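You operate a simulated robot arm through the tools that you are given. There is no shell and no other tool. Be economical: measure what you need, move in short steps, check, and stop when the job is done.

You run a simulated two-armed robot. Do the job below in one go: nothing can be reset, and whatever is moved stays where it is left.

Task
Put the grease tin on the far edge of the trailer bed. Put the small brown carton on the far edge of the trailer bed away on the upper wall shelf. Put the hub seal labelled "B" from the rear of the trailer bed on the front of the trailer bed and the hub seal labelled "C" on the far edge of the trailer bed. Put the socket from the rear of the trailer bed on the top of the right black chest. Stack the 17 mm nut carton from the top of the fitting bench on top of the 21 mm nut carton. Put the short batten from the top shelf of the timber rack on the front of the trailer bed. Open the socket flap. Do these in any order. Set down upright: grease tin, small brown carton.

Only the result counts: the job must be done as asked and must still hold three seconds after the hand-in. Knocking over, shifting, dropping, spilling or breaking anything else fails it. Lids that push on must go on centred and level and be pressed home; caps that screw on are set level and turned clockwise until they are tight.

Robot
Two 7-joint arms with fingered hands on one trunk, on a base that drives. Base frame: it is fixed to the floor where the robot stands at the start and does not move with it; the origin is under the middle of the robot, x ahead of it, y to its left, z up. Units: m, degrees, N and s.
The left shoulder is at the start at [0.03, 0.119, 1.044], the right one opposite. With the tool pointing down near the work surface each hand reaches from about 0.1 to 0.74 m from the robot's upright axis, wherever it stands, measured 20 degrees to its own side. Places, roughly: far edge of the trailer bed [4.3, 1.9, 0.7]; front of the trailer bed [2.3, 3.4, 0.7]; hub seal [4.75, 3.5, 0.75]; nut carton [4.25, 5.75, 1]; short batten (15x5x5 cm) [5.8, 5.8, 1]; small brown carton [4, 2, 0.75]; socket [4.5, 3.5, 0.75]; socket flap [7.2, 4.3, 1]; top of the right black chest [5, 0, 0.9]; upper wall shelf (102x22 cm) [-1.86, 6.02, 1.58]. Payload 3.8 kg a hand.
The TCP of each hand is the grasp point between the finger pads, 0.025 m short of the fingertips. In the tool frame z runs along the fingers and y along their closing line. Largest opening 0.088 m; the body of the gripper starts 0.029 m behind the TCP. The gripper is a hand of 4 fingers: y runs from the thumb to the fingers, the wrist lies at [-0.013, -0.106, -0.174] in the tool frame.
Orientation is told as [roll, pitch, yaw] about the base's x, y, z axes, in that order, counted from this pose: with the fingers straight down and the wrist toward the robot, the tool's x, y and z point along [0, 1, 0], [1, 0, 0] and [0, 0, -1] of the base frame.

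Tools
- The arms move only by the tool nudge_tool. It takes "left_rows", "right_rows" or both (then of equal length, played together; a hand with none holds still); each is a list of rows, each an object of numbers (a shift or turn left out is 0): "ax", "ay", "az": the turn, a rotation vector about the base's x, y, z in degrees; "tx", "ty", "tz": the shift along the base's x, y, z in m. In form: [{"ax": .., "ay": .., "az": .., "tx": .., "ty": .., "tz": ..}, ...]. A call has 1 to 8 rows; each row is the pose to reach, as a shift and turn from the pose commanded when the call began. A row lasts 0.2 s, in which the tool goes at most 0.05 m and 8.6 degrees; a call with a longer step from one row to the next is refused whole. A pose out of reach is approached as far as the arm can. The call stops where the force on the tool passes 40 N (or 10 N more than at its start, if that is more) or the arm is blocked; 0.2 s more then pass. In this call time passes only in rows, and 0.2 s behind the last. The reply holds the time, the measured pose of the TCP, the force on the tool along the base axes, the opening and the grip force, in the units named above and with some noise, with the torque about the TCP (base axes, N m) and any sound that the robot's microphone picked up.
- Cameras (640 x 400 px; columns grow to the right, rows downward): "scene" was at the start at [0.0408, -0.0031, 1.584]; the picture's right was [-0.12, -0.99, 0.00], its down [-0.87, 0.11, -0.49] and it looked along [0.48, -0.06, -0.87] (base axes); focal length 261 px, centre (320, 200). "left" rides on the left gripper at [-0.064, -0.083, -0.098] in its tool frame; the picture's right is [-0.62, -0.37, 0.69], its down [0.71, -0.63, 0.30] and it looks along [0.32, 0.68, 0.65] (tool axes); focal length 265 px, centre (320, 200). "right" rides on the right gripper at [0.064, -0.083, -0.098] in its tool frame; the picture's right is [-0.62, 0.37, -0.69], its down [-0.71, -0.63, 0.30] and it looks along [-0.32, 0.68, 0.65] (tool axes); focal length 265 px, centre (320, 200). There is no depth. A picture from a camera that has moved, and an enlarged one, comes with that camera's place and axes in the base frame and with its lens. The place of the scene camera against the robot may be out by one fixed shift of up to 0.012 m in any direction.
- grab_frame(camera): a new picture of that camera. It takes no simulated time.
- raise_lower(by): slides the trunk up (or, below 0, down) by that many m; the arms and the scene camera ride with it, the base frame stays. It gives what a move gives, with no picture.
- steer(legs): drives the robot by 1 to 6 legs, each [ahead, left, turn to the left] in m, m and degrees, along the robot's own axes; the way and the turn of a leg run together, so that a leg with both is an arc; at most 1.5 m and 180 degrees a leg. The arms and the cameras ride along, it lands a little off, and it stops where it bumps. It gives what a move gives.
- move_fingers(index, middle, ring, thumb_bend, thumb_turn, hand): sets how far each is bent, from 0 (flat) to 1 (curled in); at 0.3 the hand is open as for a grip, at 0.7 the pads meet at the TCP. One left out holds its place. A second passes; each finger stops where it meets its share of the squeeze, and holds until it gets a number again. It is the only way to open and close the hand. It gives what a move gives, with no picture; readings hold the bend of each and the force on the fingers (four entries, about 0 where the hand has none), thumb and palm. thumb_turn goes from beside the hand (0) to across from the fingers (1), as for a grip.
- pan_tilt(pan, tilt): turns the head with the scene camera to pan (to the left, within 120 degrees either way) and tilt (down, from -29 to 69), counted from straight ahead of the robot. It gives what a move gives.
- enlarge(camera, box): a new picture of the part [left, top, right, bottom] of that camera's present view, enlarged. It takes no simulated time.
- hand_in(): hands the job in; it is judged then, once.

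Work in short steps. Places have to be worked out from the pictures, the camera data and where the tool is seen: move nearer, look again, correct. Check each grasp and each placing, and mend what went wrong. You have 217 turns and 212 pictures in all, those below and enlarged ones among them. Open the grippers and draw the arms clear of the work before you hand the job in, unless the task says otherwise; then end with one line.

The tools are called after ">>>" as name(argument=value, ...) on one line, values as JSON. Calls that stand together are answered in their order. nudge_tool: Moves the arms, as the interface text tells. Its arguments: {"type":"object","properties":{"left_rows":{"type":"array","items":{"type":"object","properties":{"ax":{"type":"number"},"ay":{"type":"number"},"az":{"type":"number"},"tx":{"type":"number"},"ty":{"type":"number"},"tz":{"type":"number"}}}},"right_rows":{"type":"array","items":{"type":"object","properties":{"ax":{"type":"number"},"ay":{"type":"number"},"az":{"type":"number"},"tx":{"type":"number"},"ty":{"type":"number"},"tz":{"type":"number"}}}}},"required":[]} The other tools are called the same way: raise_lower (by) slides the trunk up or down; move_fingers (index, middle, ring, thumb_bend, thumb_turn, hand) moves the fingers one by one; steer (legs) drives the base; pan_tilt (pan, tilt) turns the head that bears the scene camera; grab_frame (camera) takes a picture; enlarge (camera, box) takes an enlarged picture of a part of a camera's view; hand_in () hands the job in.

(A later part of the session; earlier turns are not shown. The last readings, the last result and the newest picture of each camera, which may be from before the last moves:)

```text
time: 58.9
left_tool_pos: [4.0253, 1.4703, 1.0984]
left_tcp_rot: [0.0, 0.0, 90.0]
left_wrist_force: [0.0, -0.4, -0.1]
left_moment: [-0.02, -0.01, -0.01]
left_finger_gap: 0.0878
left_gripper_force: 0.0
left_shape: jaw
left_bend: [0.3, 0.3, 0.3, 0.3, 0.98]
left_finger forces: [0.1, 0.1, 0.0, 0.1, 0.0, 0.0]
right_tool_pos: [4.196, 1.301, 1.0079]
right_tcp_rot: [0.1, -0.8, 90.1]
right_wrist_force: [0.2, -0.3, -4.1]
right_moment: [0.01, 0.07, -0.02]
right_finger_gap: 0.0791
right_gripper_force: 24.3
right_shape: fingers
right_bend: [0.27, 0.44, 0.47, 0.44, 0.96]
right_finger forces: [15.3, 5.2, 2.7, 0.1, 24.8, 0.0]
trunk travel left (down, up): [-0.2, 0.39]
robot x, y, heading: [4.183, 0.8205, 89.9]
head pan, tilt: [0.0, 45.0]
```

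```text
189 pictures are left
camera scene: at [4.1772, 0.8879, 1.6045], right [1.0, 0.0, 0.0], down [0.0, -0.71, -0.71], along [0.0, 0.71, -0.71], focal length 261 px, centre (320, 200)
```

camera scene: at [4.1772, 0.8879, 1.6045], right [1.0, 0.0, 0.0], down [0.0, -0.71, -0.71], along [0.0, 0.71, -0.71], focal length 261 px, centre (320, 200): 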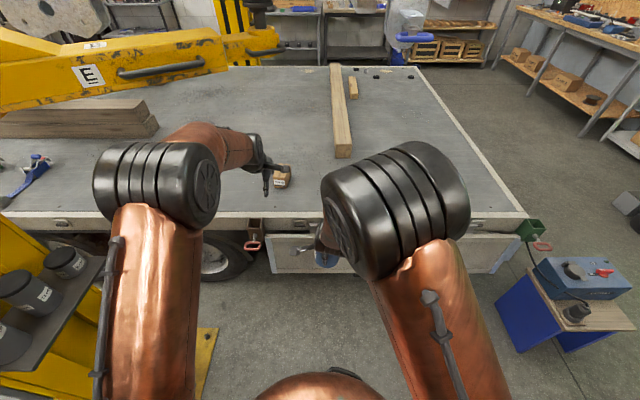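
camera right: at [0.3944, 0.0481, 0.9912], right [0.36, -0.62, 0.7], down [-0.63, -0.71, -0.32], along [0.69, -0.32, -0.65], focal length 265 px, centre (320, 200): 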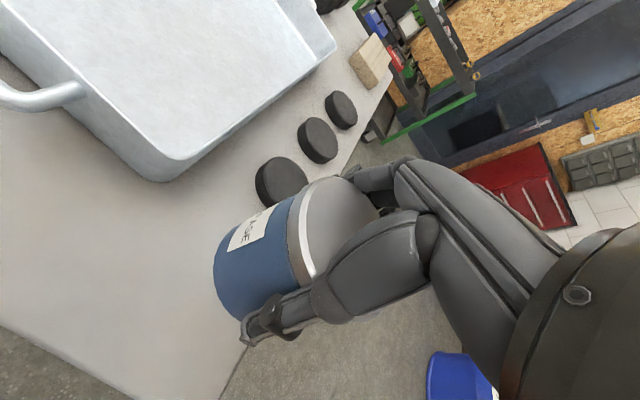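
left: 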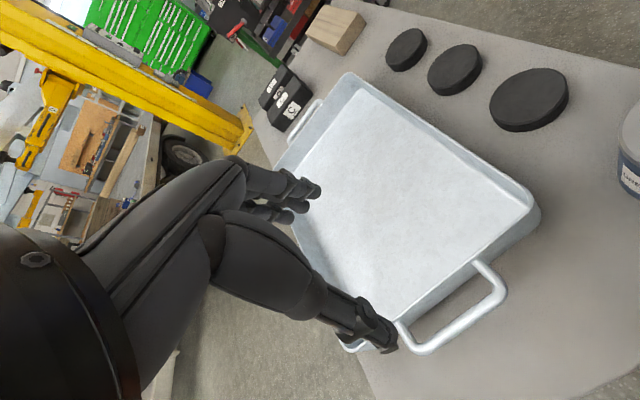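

Tin goes to about (4.25,1.87), in front of the long batten's end. Drive 0.33 m closer.

>>> steer(legs=[[0.33, 0, 0]])

>>> pan_tilt(pan=0, tilt=58)

>>> grab_frame(camera="scene")

>>> grab_frame(camera="right")

>>> grab_frame(camera="left")

```text
time: 61.1
left_tool_pos: [4.0204, 1.8028, 1.0978]
left_tcp_rot: [0.0, 0.1, 90.5]
left_wrist_force: [-0.2, 0.0, -0.1]
left_moment: [0.0, -0.01, -0.01]
left_finger_gap: 0.0875
left_gripper_force: 0.1
left_shape: jaw
left_bend: [0.3, 0.3, 0.3, 0.3, 0.98]
left_finger forces: [0.1, 0.0, 0.1, 0.0, 0.0, 0.1]
right_tool_pos: [4.1909, 1.6348, 1.009]
right_tcp_rot: [0.2, -0.7, 90.6]
right_wrist_force: [0.3, 1.5, -3.8]
right_moment: [0.02, 0.04, 0.03]
right_finger_gap: 0.0791
right_gripper_force: 24.2
right_shape: fingers
right_bend: [0.27, 0.44, 0.47, 0.44, 0.96]
right_finger forces: [15.4, 5.2, 2.7, 0.0, 24.6, 0.0]
trunk travel left (down, up): [-0.2, 0.39]
robot x, y, heading: [4.1846, 1.1545, 90.6]
head pan, tilt: [0.0, 45.0]
```

```text
time: 61.9
left_tool_pos: [4.0202, 1.8013, 1.0986]
left_tcp_rot: [0.0, 0.0, 90.4]
left_wrist_force: [-0.7, -0.9, -0.1]
left_moment: [0.02, 0.0, 0.0]
left_finger_gap: 0.088
left_gripper_force: 0.1
left_shape: jaw
left_bend: [0.3, 0.3, 0.3, 0.3, 0.98]
left_finger forces: [0.1, 0.2, 0.0, 0.0, 0.1, 0.0]
right_tool_pos: [4.1915, 1.6336, 1.0094]
right_tcp_rot: [0.1, -0.7, 90.5]
right_wrist_force: [0.4, 0.0, -3.3]
right_moment: [0.02, 0.01, 0.02]
right_finger_gap: 0.0791
right_gripper_force: 24.1
right_shape: fingers
right_bend: [0.27, 0.44, 0.47, 0.44, 0.96]
right_finger forces: [15.2, 5.2, 2.8, 0.0, 24.7, 0.0]
trunk travel left (down, up): [-0.2, 0.39]
robot x, y, heading: [4.1804, 1.153, 90.4]
head pan, tilt: [0.0, 58.0]
```

```text
188 pictures are left
camera scene: at [4.1751, 1.2084, 1.5874], right [1.0, 0.01, 0.0], down [0.01, -0.85, -0.53], along [0.0, 0.53, -0.85], focal length 261 px, centre (320, 200)
```

scene: 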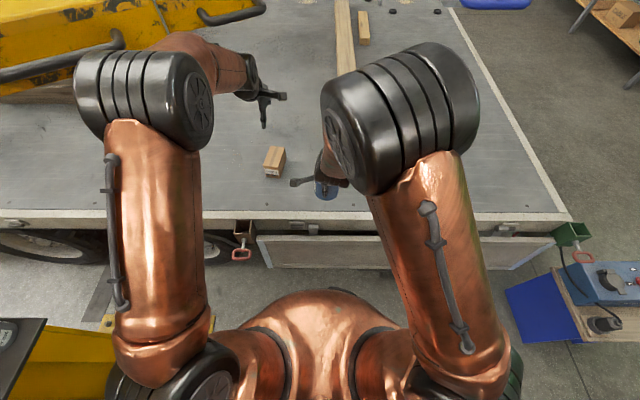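

```text
187 pictures are left
camera right: at [4.1283, 1.5495, 1.1069], right [0.62, 0.36, 0.7], down [0.72, -0.62, -0.31], along [0.32, 0.69, -0.65], focal length 265 px, centre (320, 200)
```

right: 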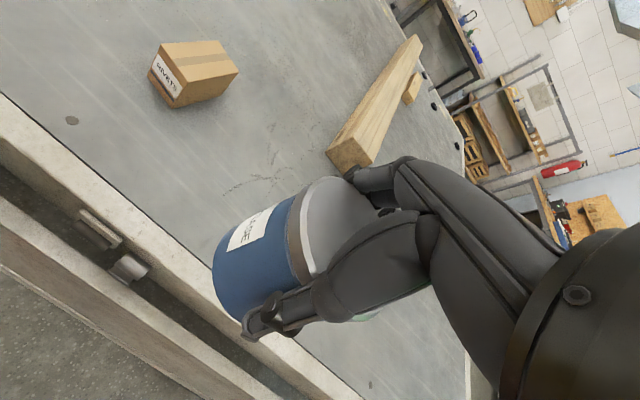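

```text
186 pictures are left
camera left: at [4.0853, 1.7194, 1.1974], right [0.62, -0.36, -0.69], down [-0.71, -0.64, -0.3], along [-0.33, 0.68, -0.65], focal length 265 px, centre (320, 200)
```

left: 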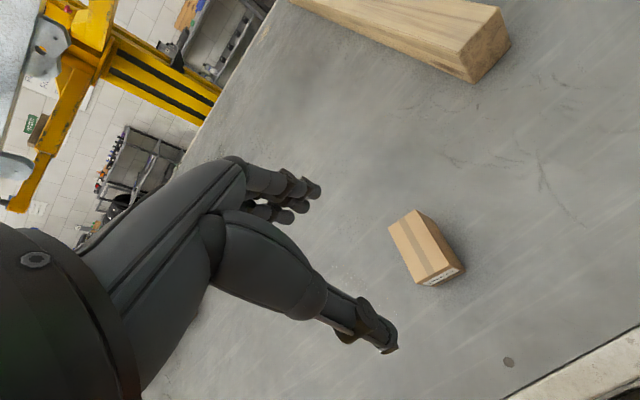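

Move the tin over the bed to (4.27,1.84), then lower.

>>> nudge_tool(right_rows=[{"tx": 0.016, "ty": 0.042}, {"tx": 0.032, "ty": 0.084}, {"tx": 0.048, "ty": 0.126}, {"tx": 0.064, "ty": 0.168}, {"tx": 0.08, "ty": 0.206}, {"tx": 0.08, "ty": 0.206, "tz": -0.05}, {"tx": 0.08, "ty": 0.206, "tz": -0.1}, {"tx": 0.08, "ty": 0.206, "tz": -0.15}])

>>> grab_frame(camera="right")

```text
time: 63.7
left_tool_pos: [4.0216, 1.8023, 1.0985]
left_tcp_rot: [0.0, 0.1, 90.5]
left_wrist_force: [-0.5, 0.0, 0.3]
left_moment: [-0.02, 0.0, 0.03]
left_finger_gap: 0.0877
left_gripper_force: 0.0
left_shape: jaw
left_bend: [0.3, 0.3, 0.3, 0.3, 0.98]
left_finger forces: [0.0, 0.1, 0.0, 0.0, 0.0, 0.0]
right_tool_pos: [4.2733, 1.8416, 0.8579]
right_tcp_rot: [0.2, -0.7, 90.5]
right_wrist_force: [0.0, -0.3, -3.6]
right_moment: [0.0, 0.04, -0.01]
right_finger_gap: 0.078
right_gripper_force: 23.5
right_shape: fingers
right_bend: [0.28, 0.44, 0.47, 0.44, 0.96]
right_finger forces: [15.1, 5.2, 2.6, 0.1, 24.5, 0.0]
trunk travel left (down, up): [-0.2, 0.39]
robot x, y, heading: [4.1798, 1.1561, 90.4]
head pan, tilt: [0.0, 58.0]
```

```text
185 pictures are left
camera right: at [4.21, 1.757, 0.9562], right [0.62, 0.36, 0.69], down [0.72, -0.62, -0.32], along [0.32, 0.69, -0.65], focal length 265 px, centre (320, 200)
```

right: 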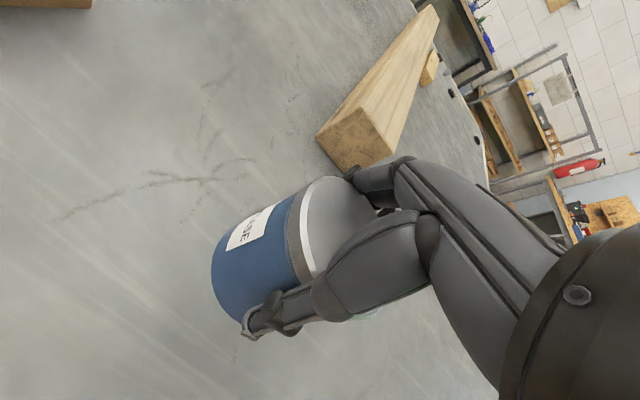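

Lower gently until contact.

>>> nudge_tool(right_rows=[{"tz": -0.03}, {"tz": -0.05}, {"tz": -0.06}, {"tz": -0.07}, {"tz": -0.08}, {"tz": -0.09}, {"tz": -0.1}, {"tz": -0.11}])

>>> grab_frame(camera="right")

```text
time: 65.5
left_tool_pos: [4.0214, 1.7996, 1.0981]
left_tcp_rot: [0.0, 0.0, 90.5]
left_wrist_force: [0.1, -0.1, 0.8]
left_moment: [-0.01, -0.04, 0.0]
left_finger_gap: 0.0876
left_gripper_force: 0.1
left_shape: jaw
left_bend: [0.3, 0.3, 0.3, 0.3, 0.98]
left_finger forces: [0.0, 0.1, 0.1, 0.1, 0.0, 0.1]
right_tool_pos: [4.2687, 1.8486, 0.7646]
right_tcp_rot: [0.5, -2.4, 90.6]
right_wrist_force: [0.8, -7.5, 22.2]
right_moment: [0.3, -0.06, -0.04]
right_finger_gap: 0.0786
right_gripper_force: 29.3
right_shape: fingers
right_bend: [0.28, 0.45, 0.47, 0.46, 0.96]
right_finger forces: [17.7, 5.0, 3.1, 0.0, 31.7, 0.0]
trunk travel left (down, up): [-0.2, 0.39]
robot x, y, heading: [4.1786, 1.1527, 90.8]
head pan, tilt: [0.0, 58.0]
stopped in row 8 (right hand): the force on the tool passed its limit at 46 N (the readings are from after the stop); the commanded pose is now the measured one
```

```text
184 pictures are left
camera right: at [4.2062, 1.7614, 0.8603], right [0.62, 0.34, 0.7], down [0.72, -0.61, -0.34], along [0.31, 0.71, -0.63], focal length 265 px, centre (320, 200)
```

right: 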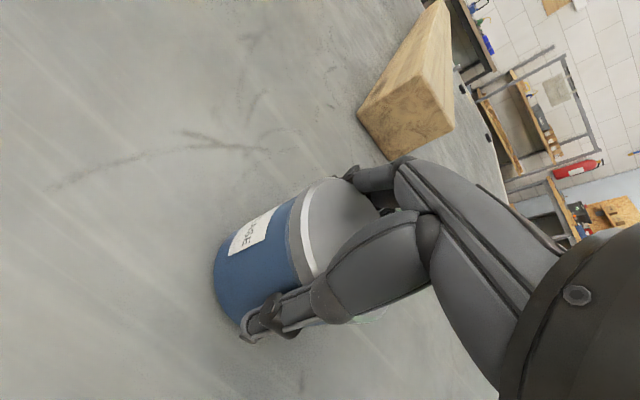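

On the bed. Relieve a little and open the hand wide.

>>> nudge_tool(right_rows=[{"tz": 0.003, "ty": -0.004}])

>>> move_fingers(hand="right", index=0.12, middle=0.15, ring=0.15, thumb_bend=0.15)

>>> grab_frame(camera="right")

```text
time: 65.9
left_tool_pos: [4.0206, 1.8009, 1.0999]
left_tcp_rot: [0.0, 0.0, 90.5]
left_wrist_force: [-0.4, 0.7, 0.2]
left_moment: [0.01, 0.02, 0.01]
left_finger_gap: 0.0875
left_gripper_force: 0.0
left_shape: jaw
left_bend: [0.3, 0.3, 0.3, 0.3, 0.98]
left_finger forces: [0.1, 0.1, 0.1, 0.0, 0.0, 0.0]
right_tool_pos: [4.2694, 1.8434, 0.7636]
right_tcp_rot: [0.3, -2.1, 90.6]
right_wrist_force: [0.4, 5.3, 11.9]
right_moment: [0.89, -0.08, 0.01]
right_finger_gap: 0.0788
right_gripper_force: 28.5
right_shape: fingers
right_bend: [0.26, 0.43, 0.45, 0.45, 0.96]
right_finger forces: [22.5, 6.8, 4.3, 0.0, 22.9, 0.0]
trunk travel left (down, up): [-0.2, 0.39]
robot x, y, heading: [4.1785, 1.1501, 90.6]
head pan, tilt: [0.0, 58.0]
```

```text
time: 66.9
left_tool_pos: [4.0215, 1.8017, 1.0981]
left_tcp_rot: [0.0, 0.0, 90.6]
left_wrist_force: [0.6, -0.7, -0.4]
left_moment: [-0.01, 0.0, -0.01]
left_finger_gap: 0.0876
left_gripper_force: 0.2
left_shape: jaw
left_bend: [0.3, 0.3, 0.3, 0.3, 0.98]
left_finger forces: [0.0, 0.1, 0.0, 0.0, 0.0, 0.1]
right_tool_pos: [4.2685, 1.8432, 0.7622]
right_tcp_rot: [0.4, -1.8, 90.6]
right_wrist_force: [0.8, 0.0, 0.5]
right_moment: [-0.03, -0.01, 0.0]
right_finger_gap: 0.1159
right_gripper_force: 0.1
right_shape: fingers
right_bend: [0.12, 0.15, 0.15, 0.15, 0.97]
right_finger forces: [0.0, 0.1, 0.1, 0.0, 0.1, 0.1]
trunk travel left (down, up): [-0.2, 0.39]
robot x, y, heading: [4.1826, 1.1547, 90.4]
head pan, tilt: [0.0, 58.0]
```

```text
183 pictures are left
camera right: at [4.2068, 1.7561, 0.8585], right [0.62, 0.35, 0.7], down [0.72, -0.61, -0.33], along [0.31, 0.71, -0.63], focal length 265 px, centre (320, 200)
```

right: 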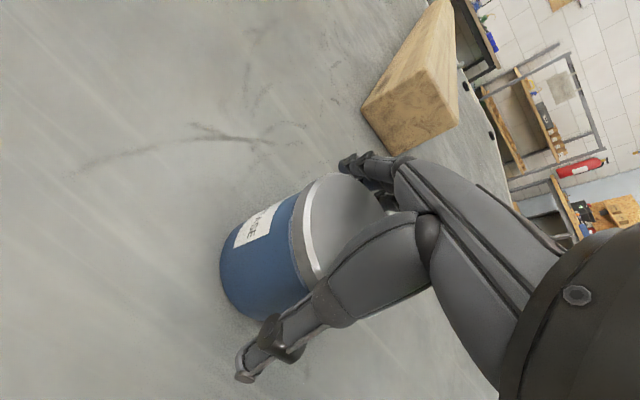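

Released cleanly with a 0.116 m opening. Raise the right hand straight up; then look for the left hand's approach to the brown carton.

>>> nudge_tool(right_rows=[{"tz": 0.04}, {"tz": 0.08}, {"tz": 0.12}, {"tz": 0.16}, {"tz": 0.2}, {"tz": 0.25}, {"tz": 0.28, "ty": -0.04}, {"tz": 0.28, "ty": -0.09}])

>>> enlarge(camera="scene", box=[220, 120, 380, 220])

>>> enlarge(camera="left", box=[340, 170, 520, 320])

```text
time: 68.7
left_tool_pos: [4.0206, 1.8002, 1.0982]
left_tcp_rot: [0.0, 0.1, 90.4]
left_wrist_force: [-0.1, 0.2, 0.4]
left_moment: [-0.01, -0.01, 0.01]
left_finger_gap: 0.0875
left_gripper_force: 0.1
left_shape: jaw
left_bend: [0.3, 0.3, 0.3, 0.3, 0.98]
left_finger forces: [0.0, 0.0, 0.0, 0.0, 0.0, 0.1]
right_tool_pos: [4.2696, 1.7525, 1.0437]
right_tcp_rot: [0.4, -2.0, 90.5]
right_wrist_force: [-0.1, -0.2, -0.2]
right_moment: [0.0, -0.01, -0.02]
right_finger_gap: 0.1158
right_gripper_force: 0.0
right_shape: fingers
right_bend: [0.12, 0.15, 0.15, 0.15, 0.97]
right_finger forces: [0.1, 0.1, 0.0, 0.0, 0.0, 0.1]
trunk travel left (down, up): [-0.2, 0.39]
robot x, y, heading: [4.1807, 1.1541, 90.3]
head pan, tilt: [0.0, 58.0]
```

```text
4.00 times, centred on (300, 170) of scene
camera zoom: at [4.1749, 1.207, 1.5874], right [1.0, 0.01, 0.0], down [0.01, -0.85, -0.53], along [0.0, 0.53, -0.85], focal length 1044 px, centre (400, 320)
```

zoom: 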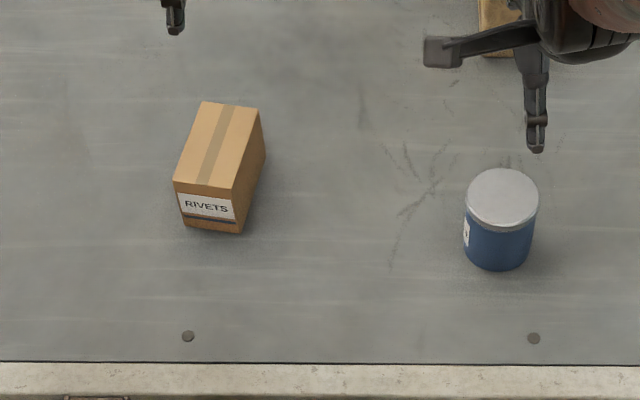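

```text
2.67 times, centred on (430, 245) of left
camera zoom: at [4.0852, 1.7183, 1.1979], right [0.62, -0.36, -0.69], down [-0.71, -0.64, -0.3], along [-0.33, 0.68, -0.65], focal length 708 px, centre (27, 80)
```

zoom: 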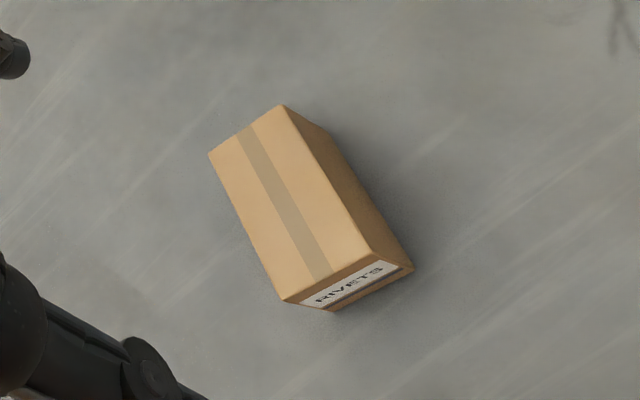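

Tin stands upright on the bed. Carton: centre (3.991,1.903), top z≈0.80, 57×101 mm, turned ≈-10°. I turn the left hand so it closes across the short side.

>>> nudge_tool(left_rows=[{"az": -8.5}, {"az": -17, "tx": -0.01}, {"az": -25.5, "tx": -0.015}, {"az": -34, "tx": -0.02}, {"az": -42.5, "tx": -0.025, "ty": 0.01}, {"az": -51, "tx": -0.03, "ty": 0.03}, {"az": -59.5, "tx": -0.03, "ty": 0.05}, {"az": -68, "tx": -0.03, "ty": 0.07}])

>>> nudge_tool(left_rows=[{"az": -8.5, "ty": 0.01}, {"az": -17, "ty": 0.02}, {"az": -25.5, "ty": 0.03}, {"az": -32.4, "ty": 0.033}])

>>> grab_frame(camera="left")

>>> grab_frame(camera="scene")

```text
time: 70.3
left_tool_pos: [3.9228, 1.8389, 1.0565]
left_tcp_rot: [-3.0, -1.4, 33.1]
left_wrist_force: [-3.0, -0.4, -1.0]
left_moment: [0.04, -0.25, -0.01]
left_finger_gap: 0.0878
left_gripper_force: 0.1
left_shape: jaw
left_bend: [0.3, 0.3, 0.3, 0.3, 0.98]
left_finger forces: [0.1, 0.0, 0.0, 0.0, 0.0, 0.0]
left hand out of reach, approached as far as the arm can: row 7, 8
right_tool_pos: [4.1963, 1.7812, 1.0274]
right_tcp_rot: [-2.5, -0.4, 92.1]
right_wrist_force: [-2.2, 1.4, -0.2]
right_moment: [-0.03, -0.22, -0.06]
right_finger_gap: 0.1157
right_gripper_force: 0.0
right_shape: fingers
right_bend: [0.12, 0.15, 0.15, 0.15, 0.97]
right_finger forces: [0.1, 0.0, 0.0, 0.0, 0.0, 0.0]
trunk travel left (down, up): [-0.2, 0.39]
robot x, y, heading: [4.1737, 1.1537, 91.4]
head pan, tilt: [0.0, 58.0]
stopped in row 8 (left hand): the arm was blocked; the commanded pose is now the measured one
```

```text
time: 71.3
left_tool_pos: [3.9688, 1.7592, 1.0702]
left_tcp_rot: [-1.6, -1.1, 1.9]
left_wrist_force: [0.3, -0.7, -0.7]
left_moment: [0.03, -0.06, 0.0]
left_finger_gap: 0.0881
left_gripper_force: 0.1
left_shape: jaw
left_bend: [0.3, 0.3, 0.3, 0.3, 0.98]
left_finger forces: [0.1, 0.0, 0.0, 0.0, 0.0, 0.0]
left hand out of reach, approached as far as the arm can: row 1, 2, 3, 4
right_tool_pos: [4.2358, 1.7613, 1.0363]
right_tcp_rot: [-1.1, -1.2, 91.2]
right_wrist_force: [-0.2, 0.4, 0.1]
right_moment: [0.03, 0.01, -0.03]
right_finger_gap: 0.1157
right_gripper_force: 0.1
right_shape: fingers
right_bend: [0.12, 0.15, 0.15, 0.15, 0.98]
right_finger forces: [0.0, 0.0, 0.0, 0.0, 0.1, 0.0]
trunk travel left (down, up): [-0.2, 0.39]
robot x, y, heading: [4.1811, 1.1471, 91.0]
head pan, tilt: [0.0, 58.0]
```

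```text
180 pictures are left
camera left: at [3.8861, 1.6945, 1.1694], right [-0.34, -0.65, -0.68], down [-0.65, 0.69, -0.33], along [0.68, 0.33, -0.65], focal length 265 px, centre (320, 200)
```

left: 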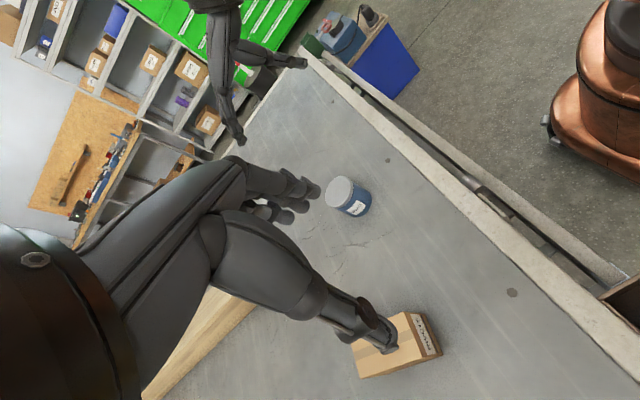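

```text
179 pictures are left
camera scene: at [4.1727, 1.2034, 1.5874], right [1.0, 0.02, 0.0], down [0.02, -0.85, -0.53], along [-0.01, 0.53, -0.85], focal length 261 px, centre (320, 200)
```

scene: 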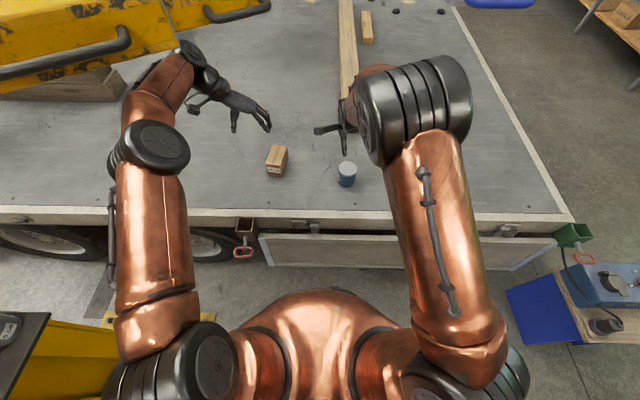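

The left arm bumped, likely against the yellow lift arm, and the target was beyond reach. I retract the left arm and will use the right hand with its wrist to the right instead.

>>> nudge_tool(left_rows=[{"ty": -0.03}, {"ty": -0.06, "az": 8}, {"ty": -0.1, "az": 16}, {"ty": -0.14, "az": 24}, {"ty": -0.18, "az": 32}, {"ty": -0.22, "az": 40, "tx": 0.01}, {"ty": -0.25, "az": 48, "tx": 0.02}, {"ty": -0.28, "az": 56, "tx": 0.03}])

>>> nudge_tool(left_rows=[{"az": 8}, {"az": 16}, {"az": 24}, {"az": 32}], right_rows=[{"az": 8}, {"az": 16}, {"az": 24}, {"az": 32}])

>>> grab_frame(camera="scene")

```text
time: 73.1
left_tool_pos: [3.9994, 1.4815, 1.0698]
left_tcp_rot: [-1.5, -0.7, 55.7]
left_wrist_force: [0.2, 1.1, -0.3]
left_moment: [0.0, 0.03, 0.05]
left_finger_gap: 0.088
left_gripper_force: 0.0
left_shape: jaw
left_bend: [0.3, 0.3, 0.3, 0.3, 0.98]
left_finger forces: [0.1, 0.0, 0.0, 0.0, 0.0, 0.0]
left hand out of reach, approached as far as the arm can: row 8
right_tool_pos: [4.2358, 1.7605, 1.0358]
right_tcp_rot: [-1.0, -1.3, 91.3]
right_wrist_force: [0.1, 0.1, 0.3]
right_moment: [-0.02, -0.01, 0.02]
right_finger_gap: 0.1155
right_gripper_force: 0.1
right_shape: fingers
right_bend: [0.12, 0.15, 0.15, 0.15, 0.98]
right_finger forces: [0.1, 0.1, 0.0, 0.1, 0.1, 0.1]
trunk travel left (down, up): [-0.2, 0.39]
robot x, y, heading: [4.1833, 1.1472, 90.9]
head pan, tilt: [0.0, 58.0]
```

```text
time: 74.1
left_tool_pos: [3.997, 1.5219, 1.0809]
left_tcp_rot: [-1.4, -0.7, 87.8]
left_wrist_force: [0.2, 0.2, -0.5]
left_moment: [-0.03, -0.02, 0.03]
left_finger_gap: 0.0879
left_gripper_force: 0.1
left_shape: jaw
left_bend: [0.3, 0.3, 0.3, 0.3, 0.98]
left_finger forces: [0.0, 0.0, 0.1, 0.0, 0.1, 0.1]
left hand out of reach, approached as far as the arm can: row 1, 2, 3, 4
right_tool_pos: [4.2365, 1.7614, 1.0371]
right_tcp_rot: [-1.0, -1.3, 123.4]
right_wrist_force: [0.0, -0.3, -0.3]
right_moment: [0.0, 0.0, 0.0]
right_finger_gap: 0.1157
right_gripper_force: 0.0
right_shape: fingers
right_bend: [0.12, 0.15, 0.15, 0.15, 0.98]
right_finger forces: [0.1, 0.1, 0.1, 0.0, 0.0, 0.1]
trunk travel left (down, up): [-0.2, 0.39]
robot x, y, heading: [4.1771, 1.1485, 91.3]
head pan, tilt: [0.0, 58.0]
```

```text
178 pictures are left
camera scene: at [4.1743, 1.2035, 1.5873], right [1.0, 0.02, 0.0], down [0.02, -0.85, -0.53], along [-0.01, 0.53, -0.85], focal length 261 px, centre (320, 200)
```

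scene: 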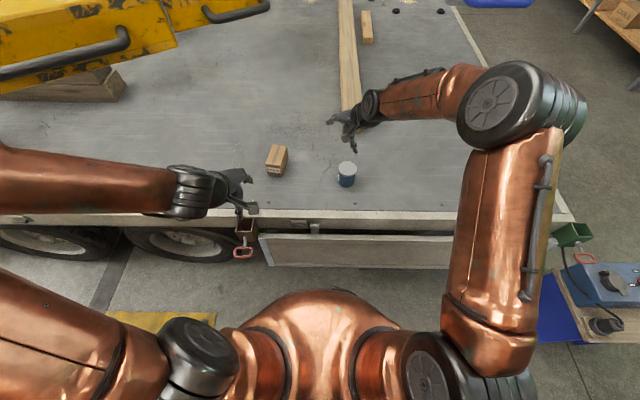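

The lift arm has not shifted. I untangle the left arm by moving it forward and up a little.

>>> nudge_tool(left_rows=[{"ty": 0.03, "tz": 0.03}, {"ty": 0.06, "tz": 0.06}, {"ty": 0.09, "tz": 0.09}, {"ty": 0.12, "tz": 0.12}], right_rows=[{"az": 8}, {"az": 16}, {"az": 24}, {"az": 32}])

>>> grab_frame(camera="scene")

```text
time: 75.1
left_tool_pos: [3.9951, 1.6435, 1.1987]
left_tcp_rot: [-1.5, -0.7, 87.8]
left_wrist_force: [0.1, -0.7, -0.1]
left_moment: [-0.02, 0.03, -0.03]
left_finger_gap: 0.0879
left_gripper_force: 0.1
left_shape: jaw
left_bend: [0.3, 0.3, 0.3, 0.3, 0.98]
left_finger forces: [0.0, 0.0, 0.0, 0.0, 0.1, 0.1]
right_tool_pos: [4.2362, 1.7627, 1.0364]
right_tcp_rot: [-0.9, -1.1, 155.4]
right_wrist_force: [1.2, -1.0, 0.1]
right_moment: [-0.01, -0.01, 0.01]
right_finger_gap: 0.116
right_gripper_force: 0.1
right_shape: fingers
right_bend: [0.12, 0.15, 0.15, 0.15, 0.98]
right_finger forces: [0.0, 0.1, 0.0, 0.0, 0.0, 0.0]
trunk travel left (down, up): [-0.2, 0.39]
robot x, y, heading: [4.181, 1.1514, 91.2]
head pan, tilt: [0.0, 58.0]
```

```text
177 pictures are left
camera scene: at [4.1732, 1.2042, 1.5873], right [1.0, 0.02, 0.0], down [0.02, -0.85, -0.53], along [-0.01, 0.53, -0.85], focal length 261 px, centre (320, 200)
```

scene: 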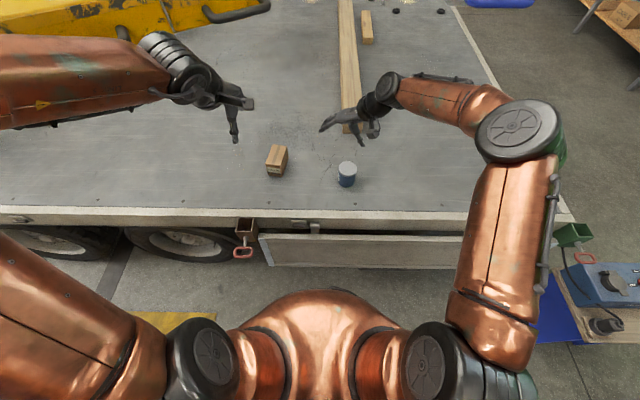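

Left elbow is swung out wide. I stretch the left arm forward to straighten it, which should bring the elbow back in.

>>> nudge_tool(left_rows=[{"ty": 0.04, "tz": -0.02, "tx": 0.01}, {"ty": 0.08, "tz": -0.04, "tx": 0.02}, {"ty": 0.12, "tz": -0.06, "tx": 0.03}, {"ty": 0.16, "tz": -0.08, "tx": 0.04}, {"ty": 0.19, "tz": -0.1, "tx": 0.04}, {"ty": 0.22, "tz": -0.12, "tx": 0.04}, {"ty": 0.25, "tz": -0.14, "tx": 0.04}])

>>> grab_frame(camera="scene")

```text
time: 76.7
left_tool_pos: [4.0347, 1.8924, 1.0594]
left_tcp_rot: [-1.4, -0.6, 87.6]
left_wrist_force: [-0.3, 0.5, 0.1]
left_moment: [0.03, -0.01, -0.01]
left_finger_gap: 0.0878
left_gripper_force: 0.0
left_shape: jaw
left_bend: [0.3, 0.3, 0.3, 0.3, 0.98]
left_finger forces: [0.0, 0.0, 0.0, 0.0, 0.0, 0.0]
right_tool_pos: [4.237, 1.7615, 1.0351]
right_tcp_rot: [-0.9, -1.2, 155.2]
right_wrist_force: [0.5, 1.0, -0.5]
right_moment: [-0.01, 0.03, -0.02]
right_finger_gap: 0.1155
right_gripper_force: 0.1
right_shape: fingers
right_bend: [0.12, 0.15, 0.15, 0.15, 0.98]
right_finger forces: [0.0, 0.0, 0.1, 0.0, 0.0, 0.0]
trunk travel left (down, up): [-0.2, 0.39]
robot x, y, heading: [4.1775, 1.1478, 91.4]
head pan, tilt: [0.0, 58.0]
```

```text
176 pictures are left
camera scene: at [4.1743, 1.2042, 1.5873], right [1.0, 0.02, 0.0], down [0.02, -0.85, -0.53], along [-0.01, 0.53, -0.85], focal length 261 px, centre (320, 200)
```

scene: 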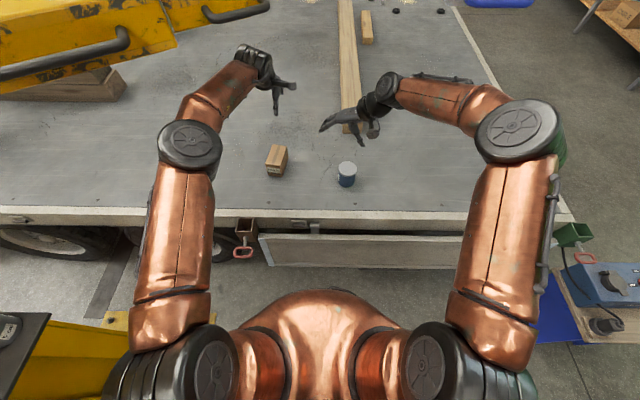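

Good, the left arm is straight again. I'll grip the carton lengthwise with the left hand (wrist toward me), opened wider. First drive 5 cm closer and open the left hand.

>>> steer(legs=[[0.05, 0.0, -1.2]])

>>> move_fingers(hand="left", index=0.08, middle=0.08, ring=0.08, thumb_bend=0.08)

>>> grab_frame(camera="left")

```text
time: 77.6
left_tool_pos: [4.0488, 1.9484, 1.0582]
left_tcp_rot: [-1.4, -0.6, 86.7]
left_wrist_force: [-0.3, 1.1, -0.5]
left_moment: [0.01, 0.02, 0.05]
left_finger_gap: 0.088
left_gripper_force: 0.1
left_shape: jaw
left_bend: [0.3, 0.3, 0.3, 0.3, 0.98]
left_finger forces: [0.1, 0.0, 0.0, 0.0, 0.0, 0.1]
right_tool_pos: [4.2484, 1.8114, 1.0344]
right_tcp_rot: [-0.9, -1.3, 154.0]
right_wrist_force: [-0.2, 1.0, -0.7]
right_moment: [-0.03, 0.02, -0.01]
right_finger_gap: 0.1157
right_gripper_force: 0.1
right_shape: fingers
right_bend: [0.12, 0.15, 0.15, 0.15, 0.98]
right_finger forces: [0.0, 0.0, 0.0, 0.0, 0.0, 0.0]
trunk travel left (down, up): [-0.2, 0.39]
robot x, y, heading: [4.1789, 1.2024, 89.8]
head pan, tilt: [0.0, 58.0]
```

```text
time: 78.6
left_tool_pos: [4.0487, 1.946, 1.06]
left_tcp_rot: [-1.4, -0.6, 86.6]
left_wrist_force: [-0.1, -0.6, -0.7]
left_moment: [-0.01, 0.01, 0.07]
left_finger_gap: 0.1227
left_gripper_force: 0.1
left_shape: fingers
left_bend: [0.08, 0.08, 0.08, 0.08, 0.98]
left_finger forces: [0.0, 0.0, 0.2, 0.0, 0.0, 0.0]
right_tool_pos: [4.2489, 1.8106, 1.0354]
right_tcp_rot: [-1.0, -1.2, 154.0]
right_wrist_force: [-1.0, 0.4, 0.5]
right_moment: [0.04, 0.01, -0.01]
right_finger_gap: 0.1157
right_gripper_force: 0.1
right_shape: fingers
right_bend: [0.12, 0.15, 0.15, 0.15, 0.98]
right_finger forces: [0.1, 0.0, 0.1, 0.0, 0.0, 0.0]
trunk travel left (down, up): [-0.2, 0.39]
robot x, y, heading: [4.1761, 1.1986, 89.8]
head pan, tilt: [0.0, 58.0]
```

```text
175 pictures are left
camera left: at [4.1048, 1.8577, 1.1598], right [0.61, -0.4, -0.68], down [-0.74, -0.58, -0.33], along [-0.27, 0.71, -0.65], focal length 265 px, centre (320, 200)
```

left: 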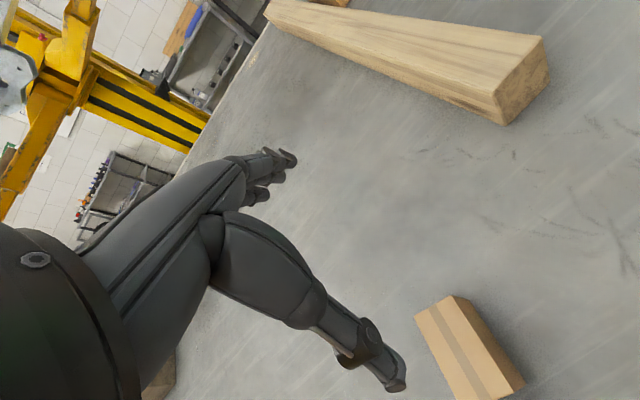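

Align over the carton: shift to (3.991,1.903), yaw 80°, lower to z≈0.93.

>>> nudge_tool(left_rows=[{"tx": -0.02, "ty": -0.015, "tz": -0.03, "az": -2, "ax": 0.5}, {"tx": -0.04, "ty": -0.03, "tz": -0.06, "az": -4, "ax": 1}, {"tx": -0.058, "ty": -0.044, "tz": -0.09, "az": -6.6, "ax": 1.4, "ay": 0.6}, {"tx": -0.058, "ty": -0.044, "tz": -0.13, "az": -6.6, "ax": 1.4, "ay": 0.6}])

>>> grab_frame(camera="left")

>>> enlarge(camera="scene", box=[180, 90, 340, 190])

```text
time: 79.6
left_tool_pos: [3.9889, 1.9022, 0.9308]
left_tcp_rot: [-0.6, -2.1, 79.8]
left_wrist_force: [0.0, 0.1, 1.4]
left_moment: [0.01, 0.0, 0.01]
left_finger_gap: 0.1226
left_gripper_force: 0.0
left_shape: fingers
left_bend: [0.08, 0.08, 0.08, 0.08, 0.98]
left_finger forces: [0.1, 0.0, 0.0, 0.0, 0.0, 0.1]
right_tool_pos: [4.2485, 1.8097, 1.0347]
right_tcp_rot: [-1.0, -1.2, 154.0]
right_wrist_force: [0.4, 0.1, 0.9]
right_moment: [0.01, 0.01, 0.01]
right_finger_gap: 0.1159
right_gripper_force: 0.0
right_shape: fingers
right_bend: [0.12, 0.15, 0.15, 0.15, 0.98]
right_finger forces: [0.0, 0.0, 0.0, 0.0, 0.0, 0.0]
trunk travel left (down, up): [-0.2, 0.39]
robot x, y, heading: [4.1778, 1.1984, 90.0]
head pan, tilt: [0.0, 58.0]
```

```text
174 pictures are left
camera left: at [4.036, 1.8056, 1.028], right [0.56, -0.45, -0.7], down [-0.81, -0.48, -0.34], along [-0.19, 0.75, -0.63], focal length 265 px, centre (320, 200)
```

left: 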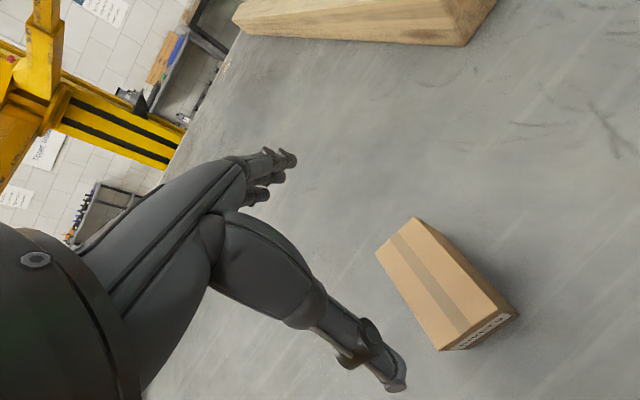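

```text
4.00 times, centred on (260, 140) of scene
camera zoom: at [4.1744, 1.2539, 1.5873], right [1.0, 0.0, 0.0], down [0.0, -0.85, -0.53], along [0.0, 0.53, -0.85], focal length 1044 px, centre (560, 440)
```

zoom: 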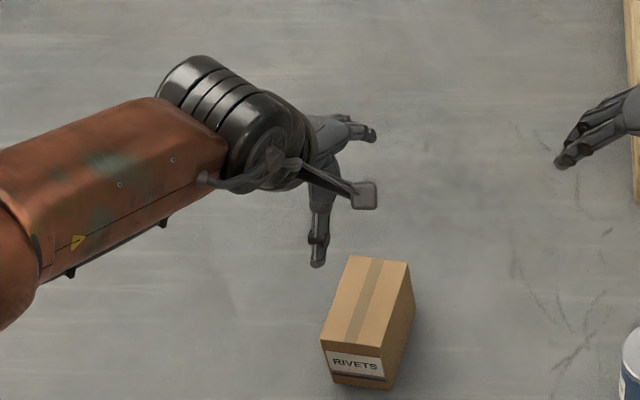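

Estimate confirmed: centre (3.992,1.900), axis ≈ 8°. Descend until the fingertips are just below the top, then check.

>>> nudge_tool(left_rows=[{"tz": -0.04, "tx": 0.003, "az": 1.5, "ay": 1.0}, {"tz": -0.08, "tx": 0.003, "az": 1.5, "ay": 2.0}, {"tz": -0.105, "tx": 0.003, "az": 1.5, "ay": 2.0}, {"tz": -0.12, "tx": 0.003, "az": 1.5, "ay": 2.0}])

>>> grab_frame(camera="left")

>>> enlarge(camera="scene", box=[180, 90, 340, 190])

```text
time: 80.6
left_tool_pos: [3.993, 1.9013, 0.8101]
left_tcp_rot: [1.3, -1.8, 81.4]
left_wrist_force: [-0.5, 0.6, 0.0]
left_moment: [0.0, -0.03, 0.01]
left_finger_gap: 0.1226
left_gripper_force: 0.0
left_shape: fingers
left_bend: [0.08, 0.08, 0.08, 0.08, 0.98]
left_finger forces: [0.0, 0.0, 0.1, 0.0, 0.0, 0.1]
right_tool_pos: [4.248, 1.8102, 1.0362]
right_tcp_rot: [-1.0, -1.3, 154.0]
right_wrist_force: [0.5, -0.2, 0.1]
right_moment: [0.02, -0.04, 0.0]
right_finger_gap: 0.1158
right_gripper_force: 0.2
right_shape: fingers
right_bend: [0.12, 0.15, 0.15, 0.15, 0.98]
right_finger forces: [0.0, 0.0, 0.0, 0.0, 0.0, 0.1]
trunk travel left (down, up): [-0.2, 0.39]
robot x, y, heading: [4.1804, 1.1996, 89.9]
head pan, tilt: [0.0, 58.0]
```

```text
172 pictures are left
camera left: at [4.0464, 1.8068, 0.905], right [0.55, -0.43, -0.72], down [-0.81, -0.51, -0.31], along [-0.23, 0.75, -0.62], focal length 265 px, centre (320, 200)
```

left: 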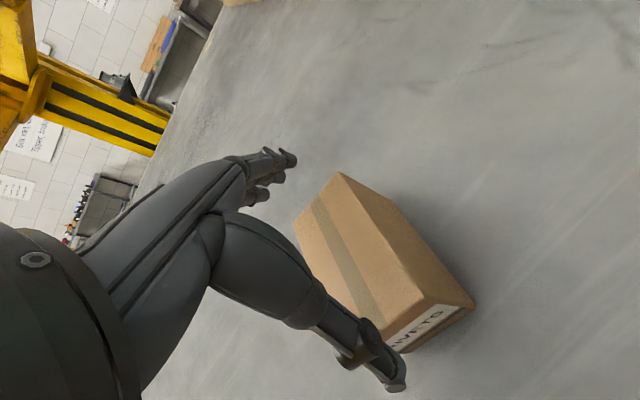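

```text
4.00 times, centred on (260, 140) of scene
camera zoom: at [4.174, 1.2531, 1.5874], right [1.0, 0.0, 0.0], down [0.0, -0.85, -0.53], along [0.0, 0.53, -0.85], focal length 1044 px, centre (560, 440)
```

zoom: 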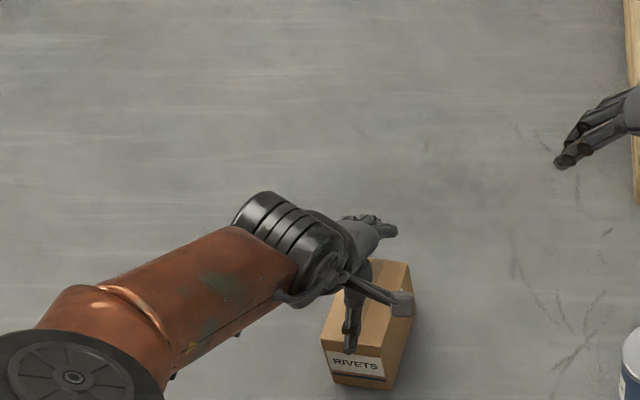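

The hand straddles the carton lengthwise without contact. Down 2.5 cm more and close.

>>> nudge_tool(left_rows=[{"tz": -0.012}, {"tz": -0.025}])

>>> move_fingers(hand="left", index=0.4, middle=0.4, ring=0.4, thumb_bend=0.4)

>>> grab_frame(camera="left")

```text
time: 81.2
left_tool_pos: [3.9954, 1.9011, 0.7863]
left_tcp_rot: [1.3, -1.7, 81.3]
left_wrist_force: [-0.4, 0.4, 0.1]
left_moment: [0.05, -0.03, 0.01]
left_finger_gap: 0.1226
left_gripper_force: 0.1
left_shape: fingers
left_bend: [0.08, 0.08, 0.08, 0.08, 0.98]
left_finger forces: [0.0, 0.1, 0.1, 0.0, 0.0, 0.1]
right_tool_pos: [4.247, 1.8108, 1.0361]
right_tcp_rot: [-1.0, -1.2, 154.0]
right_wrist_force: [0.0, -0.7, 0.0]
right_moment: [0.03, 0.02, 0.0]
right_finger_gap: 0.116
right_gripper_force: 0.1
right_shape: fingers
right_bend: [0.12, 0.15, 0.15, 0.15, 0.98]
right_finger forces: [0.0, 0.0, 0.0, 0.1, 0.1, 0.0]
trunk travel left (down, up): [-0.2, 0.39]
robot x, y, heading: [4.1783, 1.199, 89.9]
head pan, tilt: [0.0, 58.0]
```

```text
time: 82.2
left_tool_pos: [3.9933, 1.9037, 0.7899]
left_tcp_rot: [1.4, -2.4, 81.3]
left_wrist_force: [1.5, 13.0, 24.4]
left_moment: [1.51, -0.03, -0.15]
left_finger_gap: 0.1013
left_gripper_force: 22.8
left_shape: fingers
left_bend: [0.25, 0.23, 0.27, 0.22, 0.96]
left_finger forces: [14.9, 11.1, 11.1, 0.0, 8.0, 0.0]
right_tool_pos: [4.2485, 1.8084, 1.0376]
right_tcp_rot: [-1.1, -1.3, 154.0]
right_wrist_force: [-0.6, 0.5, -0.4]
right_moment: [-0.02, 0.02, 0.01]
right_finger_gap: 0.1159
right_gripper_force: 0.1
right_shape: fingers
right_bend: [0.12, 0.15, 0.15, 0.15, 0.98]
right_finger forces: [0.0, 0.0, 0.0, 0.0, 0.0, 0.1]
trunk travel left (down, up): [-0.2, 0.39]
robot x, y, heading: [4.1805, 1.1985, 89.9]
head pan, tilt: [0.0, 58.0]
```

```text
170 pictures are left
camera left: at [4.0462, 1.8068, 0.8843], right [0.55, -0.43, -0.72], down [-0.81, -0.5, -0.31], along [-0.23, 0.75, -0.62], focal length 265 px, centre (320, 200)
```

left: 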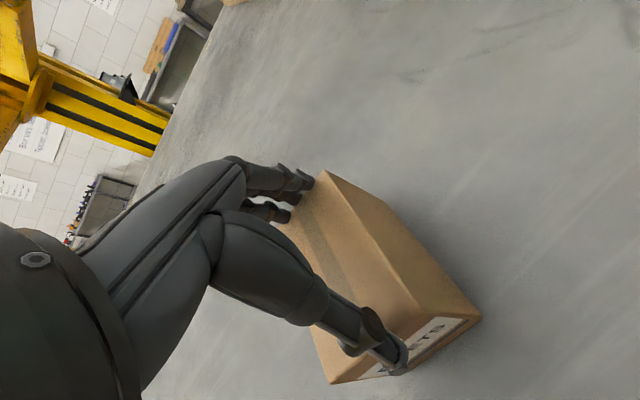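

Gripped at 101 mm width. Lift and check.

>>> nudge_tool(left_rows=[{"tz": 0.015}, {"tz": 0.04}, {"tz": 0.08}, {"tz": 0.12}])

>>> grab_frame(camera="left")

>>> grab_frame(camera="scene")

```text
time: 83.2
left_tool_pos: [3.995, 1.8987, 0.9043]
left_tcp_rot: [1.3, -1.6, 81.4]
left_wrist_force: [-0.3, 0.4, -0.3]
left_moment: [0.03, 0.02, 0.01]
left_finger_gap: 0.0725
left_gripper_force: 0.1
left_shape: fingers
left_bend: [0.36, 0.37, 0.4, 0.35, 0.97]
left_finger forces: [0.0, 0.0, 0.0, 0.0, 0.1, 0.0]
right_tool_pos: [4.2484, 1.8094, 1.0362]
right_tcp_rot: [-0.9, -1.2, 154.0]
right_wrist_force: [-0.4, -0.5, -0.9]
right_moment: [-0.01, 0.0, -0.05]
right_finger_gap: 0.1155
right_gripper_force: 0.0
right_shape: fingers
right_bend: [0.12, 0.15, 0.15, 0.15, 0.98]
right_finger forces: [0.0, 0.0, 0.0, 0.1, 0.0, 0.1]
trunk travel left (down, up): [-0.2, 0.39]
robot x, y, heading: [4.18, 1.1959, 89.7]
head pan, tilt: [0.0, 58.0]
```

```text
169 pictures are left
camera left: at [4.0469, 1.8042, 0.9989], right [0.54, -0.43, -0.72], down [-0.81, -0.51, -0.31], along [-0.23, 0.75, -0.63], focal length 265 px, centre (320, 200)
```

left: 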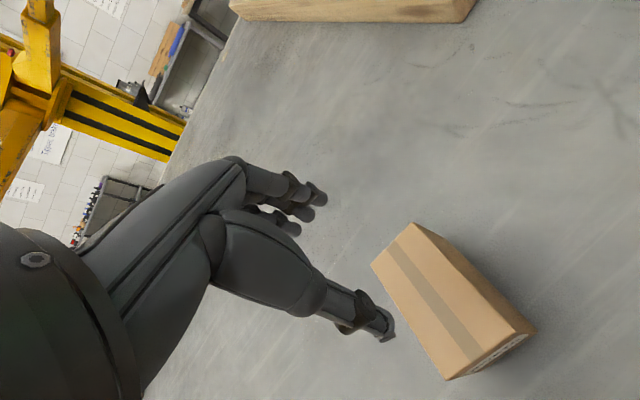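

```text
168 pictures are left
camera scene: at [4.1741, 1.2524, 1.5874], right [1.0, 0.0, 0.0], down [0.0, -0.85, -0.53], along [0.0, 0.53, -0.85], focal length 261 px, centre (320, 200)
```

scene: 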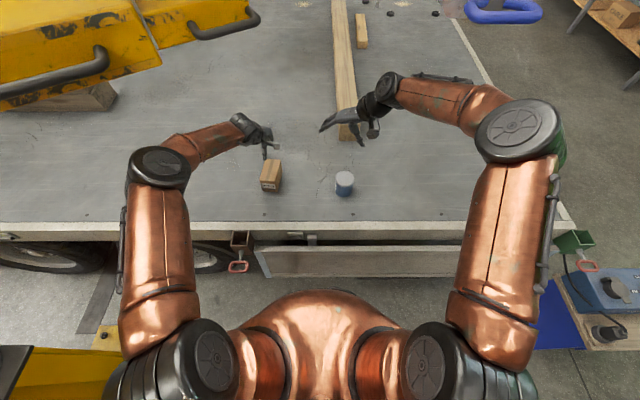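

The carton slipped out: a 10 cm grip pushes it down. It still stands in place. I'll take it across its short side with the right hand (wrist to the right); first retract the left hand.

>>> nudge_tool(left_rows=[{"tz": 0.05}, {"tz": 0.1}, {"tz": 0.15, "ty": -0.01}, {"tz": 0.19, "ty": -0.04}, {"tz": 0.21, "ty": -0.08, "az": 3}, {"tz": 0.22, "ty": -0.12, "az": 6}, {"tz": 0.23, "ty": -0.16, "az": 9}, {"tz": 0.23, "ty": -0.2, "az": 9}])

>>> nudge_tool(right_rows=[{"az": 4, "tx": -0.04, "ty": 0.01}, {"az": 8, "tx": -0.08, "ty": 0.02}, {"az": 12, "tx": -0.1, "ty": 0.03}, {"az": 16, "tx": -0.12, "ty": 0.05}])

>>> steer(legs=[[0.04, 0.09, 0]])

>>> grab_frame(camera="scene")

>>> grab_frame(camera="right")

```text
refused: row 3 steps farther than a row can; nothing moved
```

```text
time: 84.2
left_tool_pos: [3.9942, 1.8998, 0.9032]
left_tcp_rot: [1.3, -1.7, 81.5]
left_wrist_force: [0.4, -1.4, 0.9]
left_moment: [0.01, 0.0, -0.01]
left_finger_gap: 0.0728
left_gripper_force: 0.0
left_shape: fingers
left_bend: [0.36, 0.37, 0.4, 0.35, 0.97]
left_finger forces: [0.1, 0.0, 0.0, 0.0, 0.1, 0.1]
right_tool_pos: [4.1288, 1.8479, 1.0337]
right_tcp_rot: [-0.9, -1.1, 170.2]
right_wrist_force: [0.0, -0.1, 0.3]
right_moment: [0.05, 0.02, -0.01]
right_finger_gap: 0.1157
right_gripper_force: 0.1
right_shape: fingers
right_bend: [0.12, 0.15, 0.15, 0.15, 0.98]
right_finger forces: [0.0, 0.0, 0.0, 0.1, 0.0, 0.0]
right hand out of reach, approached as far as the arm can: row 4
trunk travel left (down, up): [-0.2, 0.39]
robot x, y, heading: [4.1776, 1.1997, 90.1]
head pan, tilt: [0.0, 58.0]
```

```text
time: 85.4
left_tool_pos: [3.9037, 1.9412, 0.9033]
left_tcp_rot: [1.2, -1.7, 81.4]
left_wrist_force: [-0.7, 0.2, -0.4]
left_moment: [0.0, -0.01, -0.01]
left_finger_gap: 0.0728
left_gripper_force: 0.0
left_shape: fingers
left_bend: [0.36, 0.37, 0.4, 0.35, 0.97]
left_finger forces: [0.0, 0.1, 0.1, 0.0, 0.0, 0.1]
right_tool_pos: [4.0385, 1.891, 1.0342]
right_tcp_rot: [-1.0, -1.2, 170.0]
right_wrist_force: [-0.5, 0.2, -1.0]
right_moment: [-0.01, -0.02, -0.02]
right_finger_gap: 0.1158
right_gripper_force: 0.1
right_shape: fingers
right_bend: [0.12, 0.15, 0.15, 0.15, 0.98]
right_finger forces: [0.0, 0.1, 0.0, 0.0, 0.0, 0.1]
trunk travel left (down, up): [-0.2, 0.39]
robot x, y, heading: [4.0913, 1.2412, 89.7]
head pan, tilt: [0.0, 58.0]
```

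```text
167 pictures are left
camera scene: at [4.0821, 1.2946, 1.5873], right [1.0, 0.0, 0.0], down [0.0, -0.85, -0.53], along [0.0, 0.53, -0.85], focal length 261 px, centre (320, 200)
```

scene: 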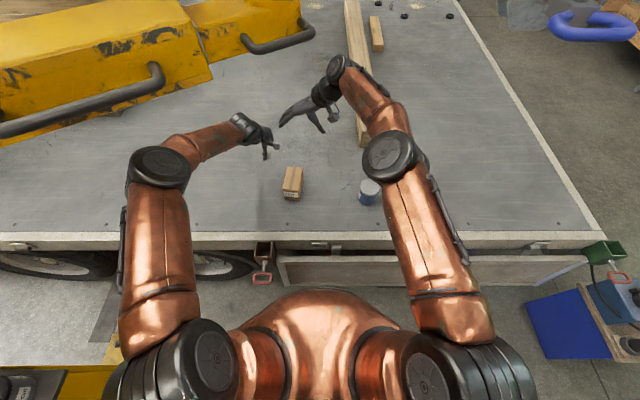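

```text
166 pictures are left
camera right: at [4.1118, 1.8113, 1.1302], right [-0.24, 0.66, 0.71], down [0.74, 0.6, -0.3], along [-0.63, 0.45, -0.63], focal length 265 px, centre (320, 200)
```

right: 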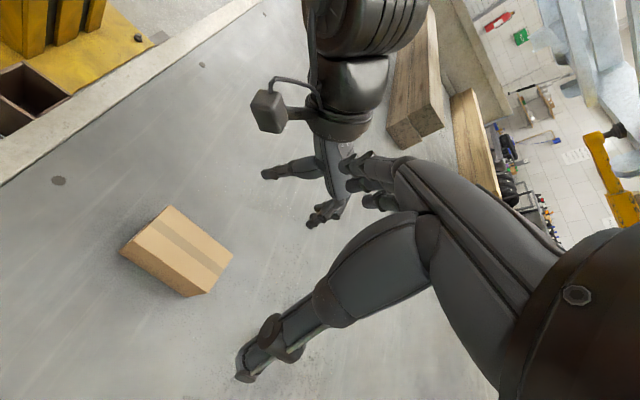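

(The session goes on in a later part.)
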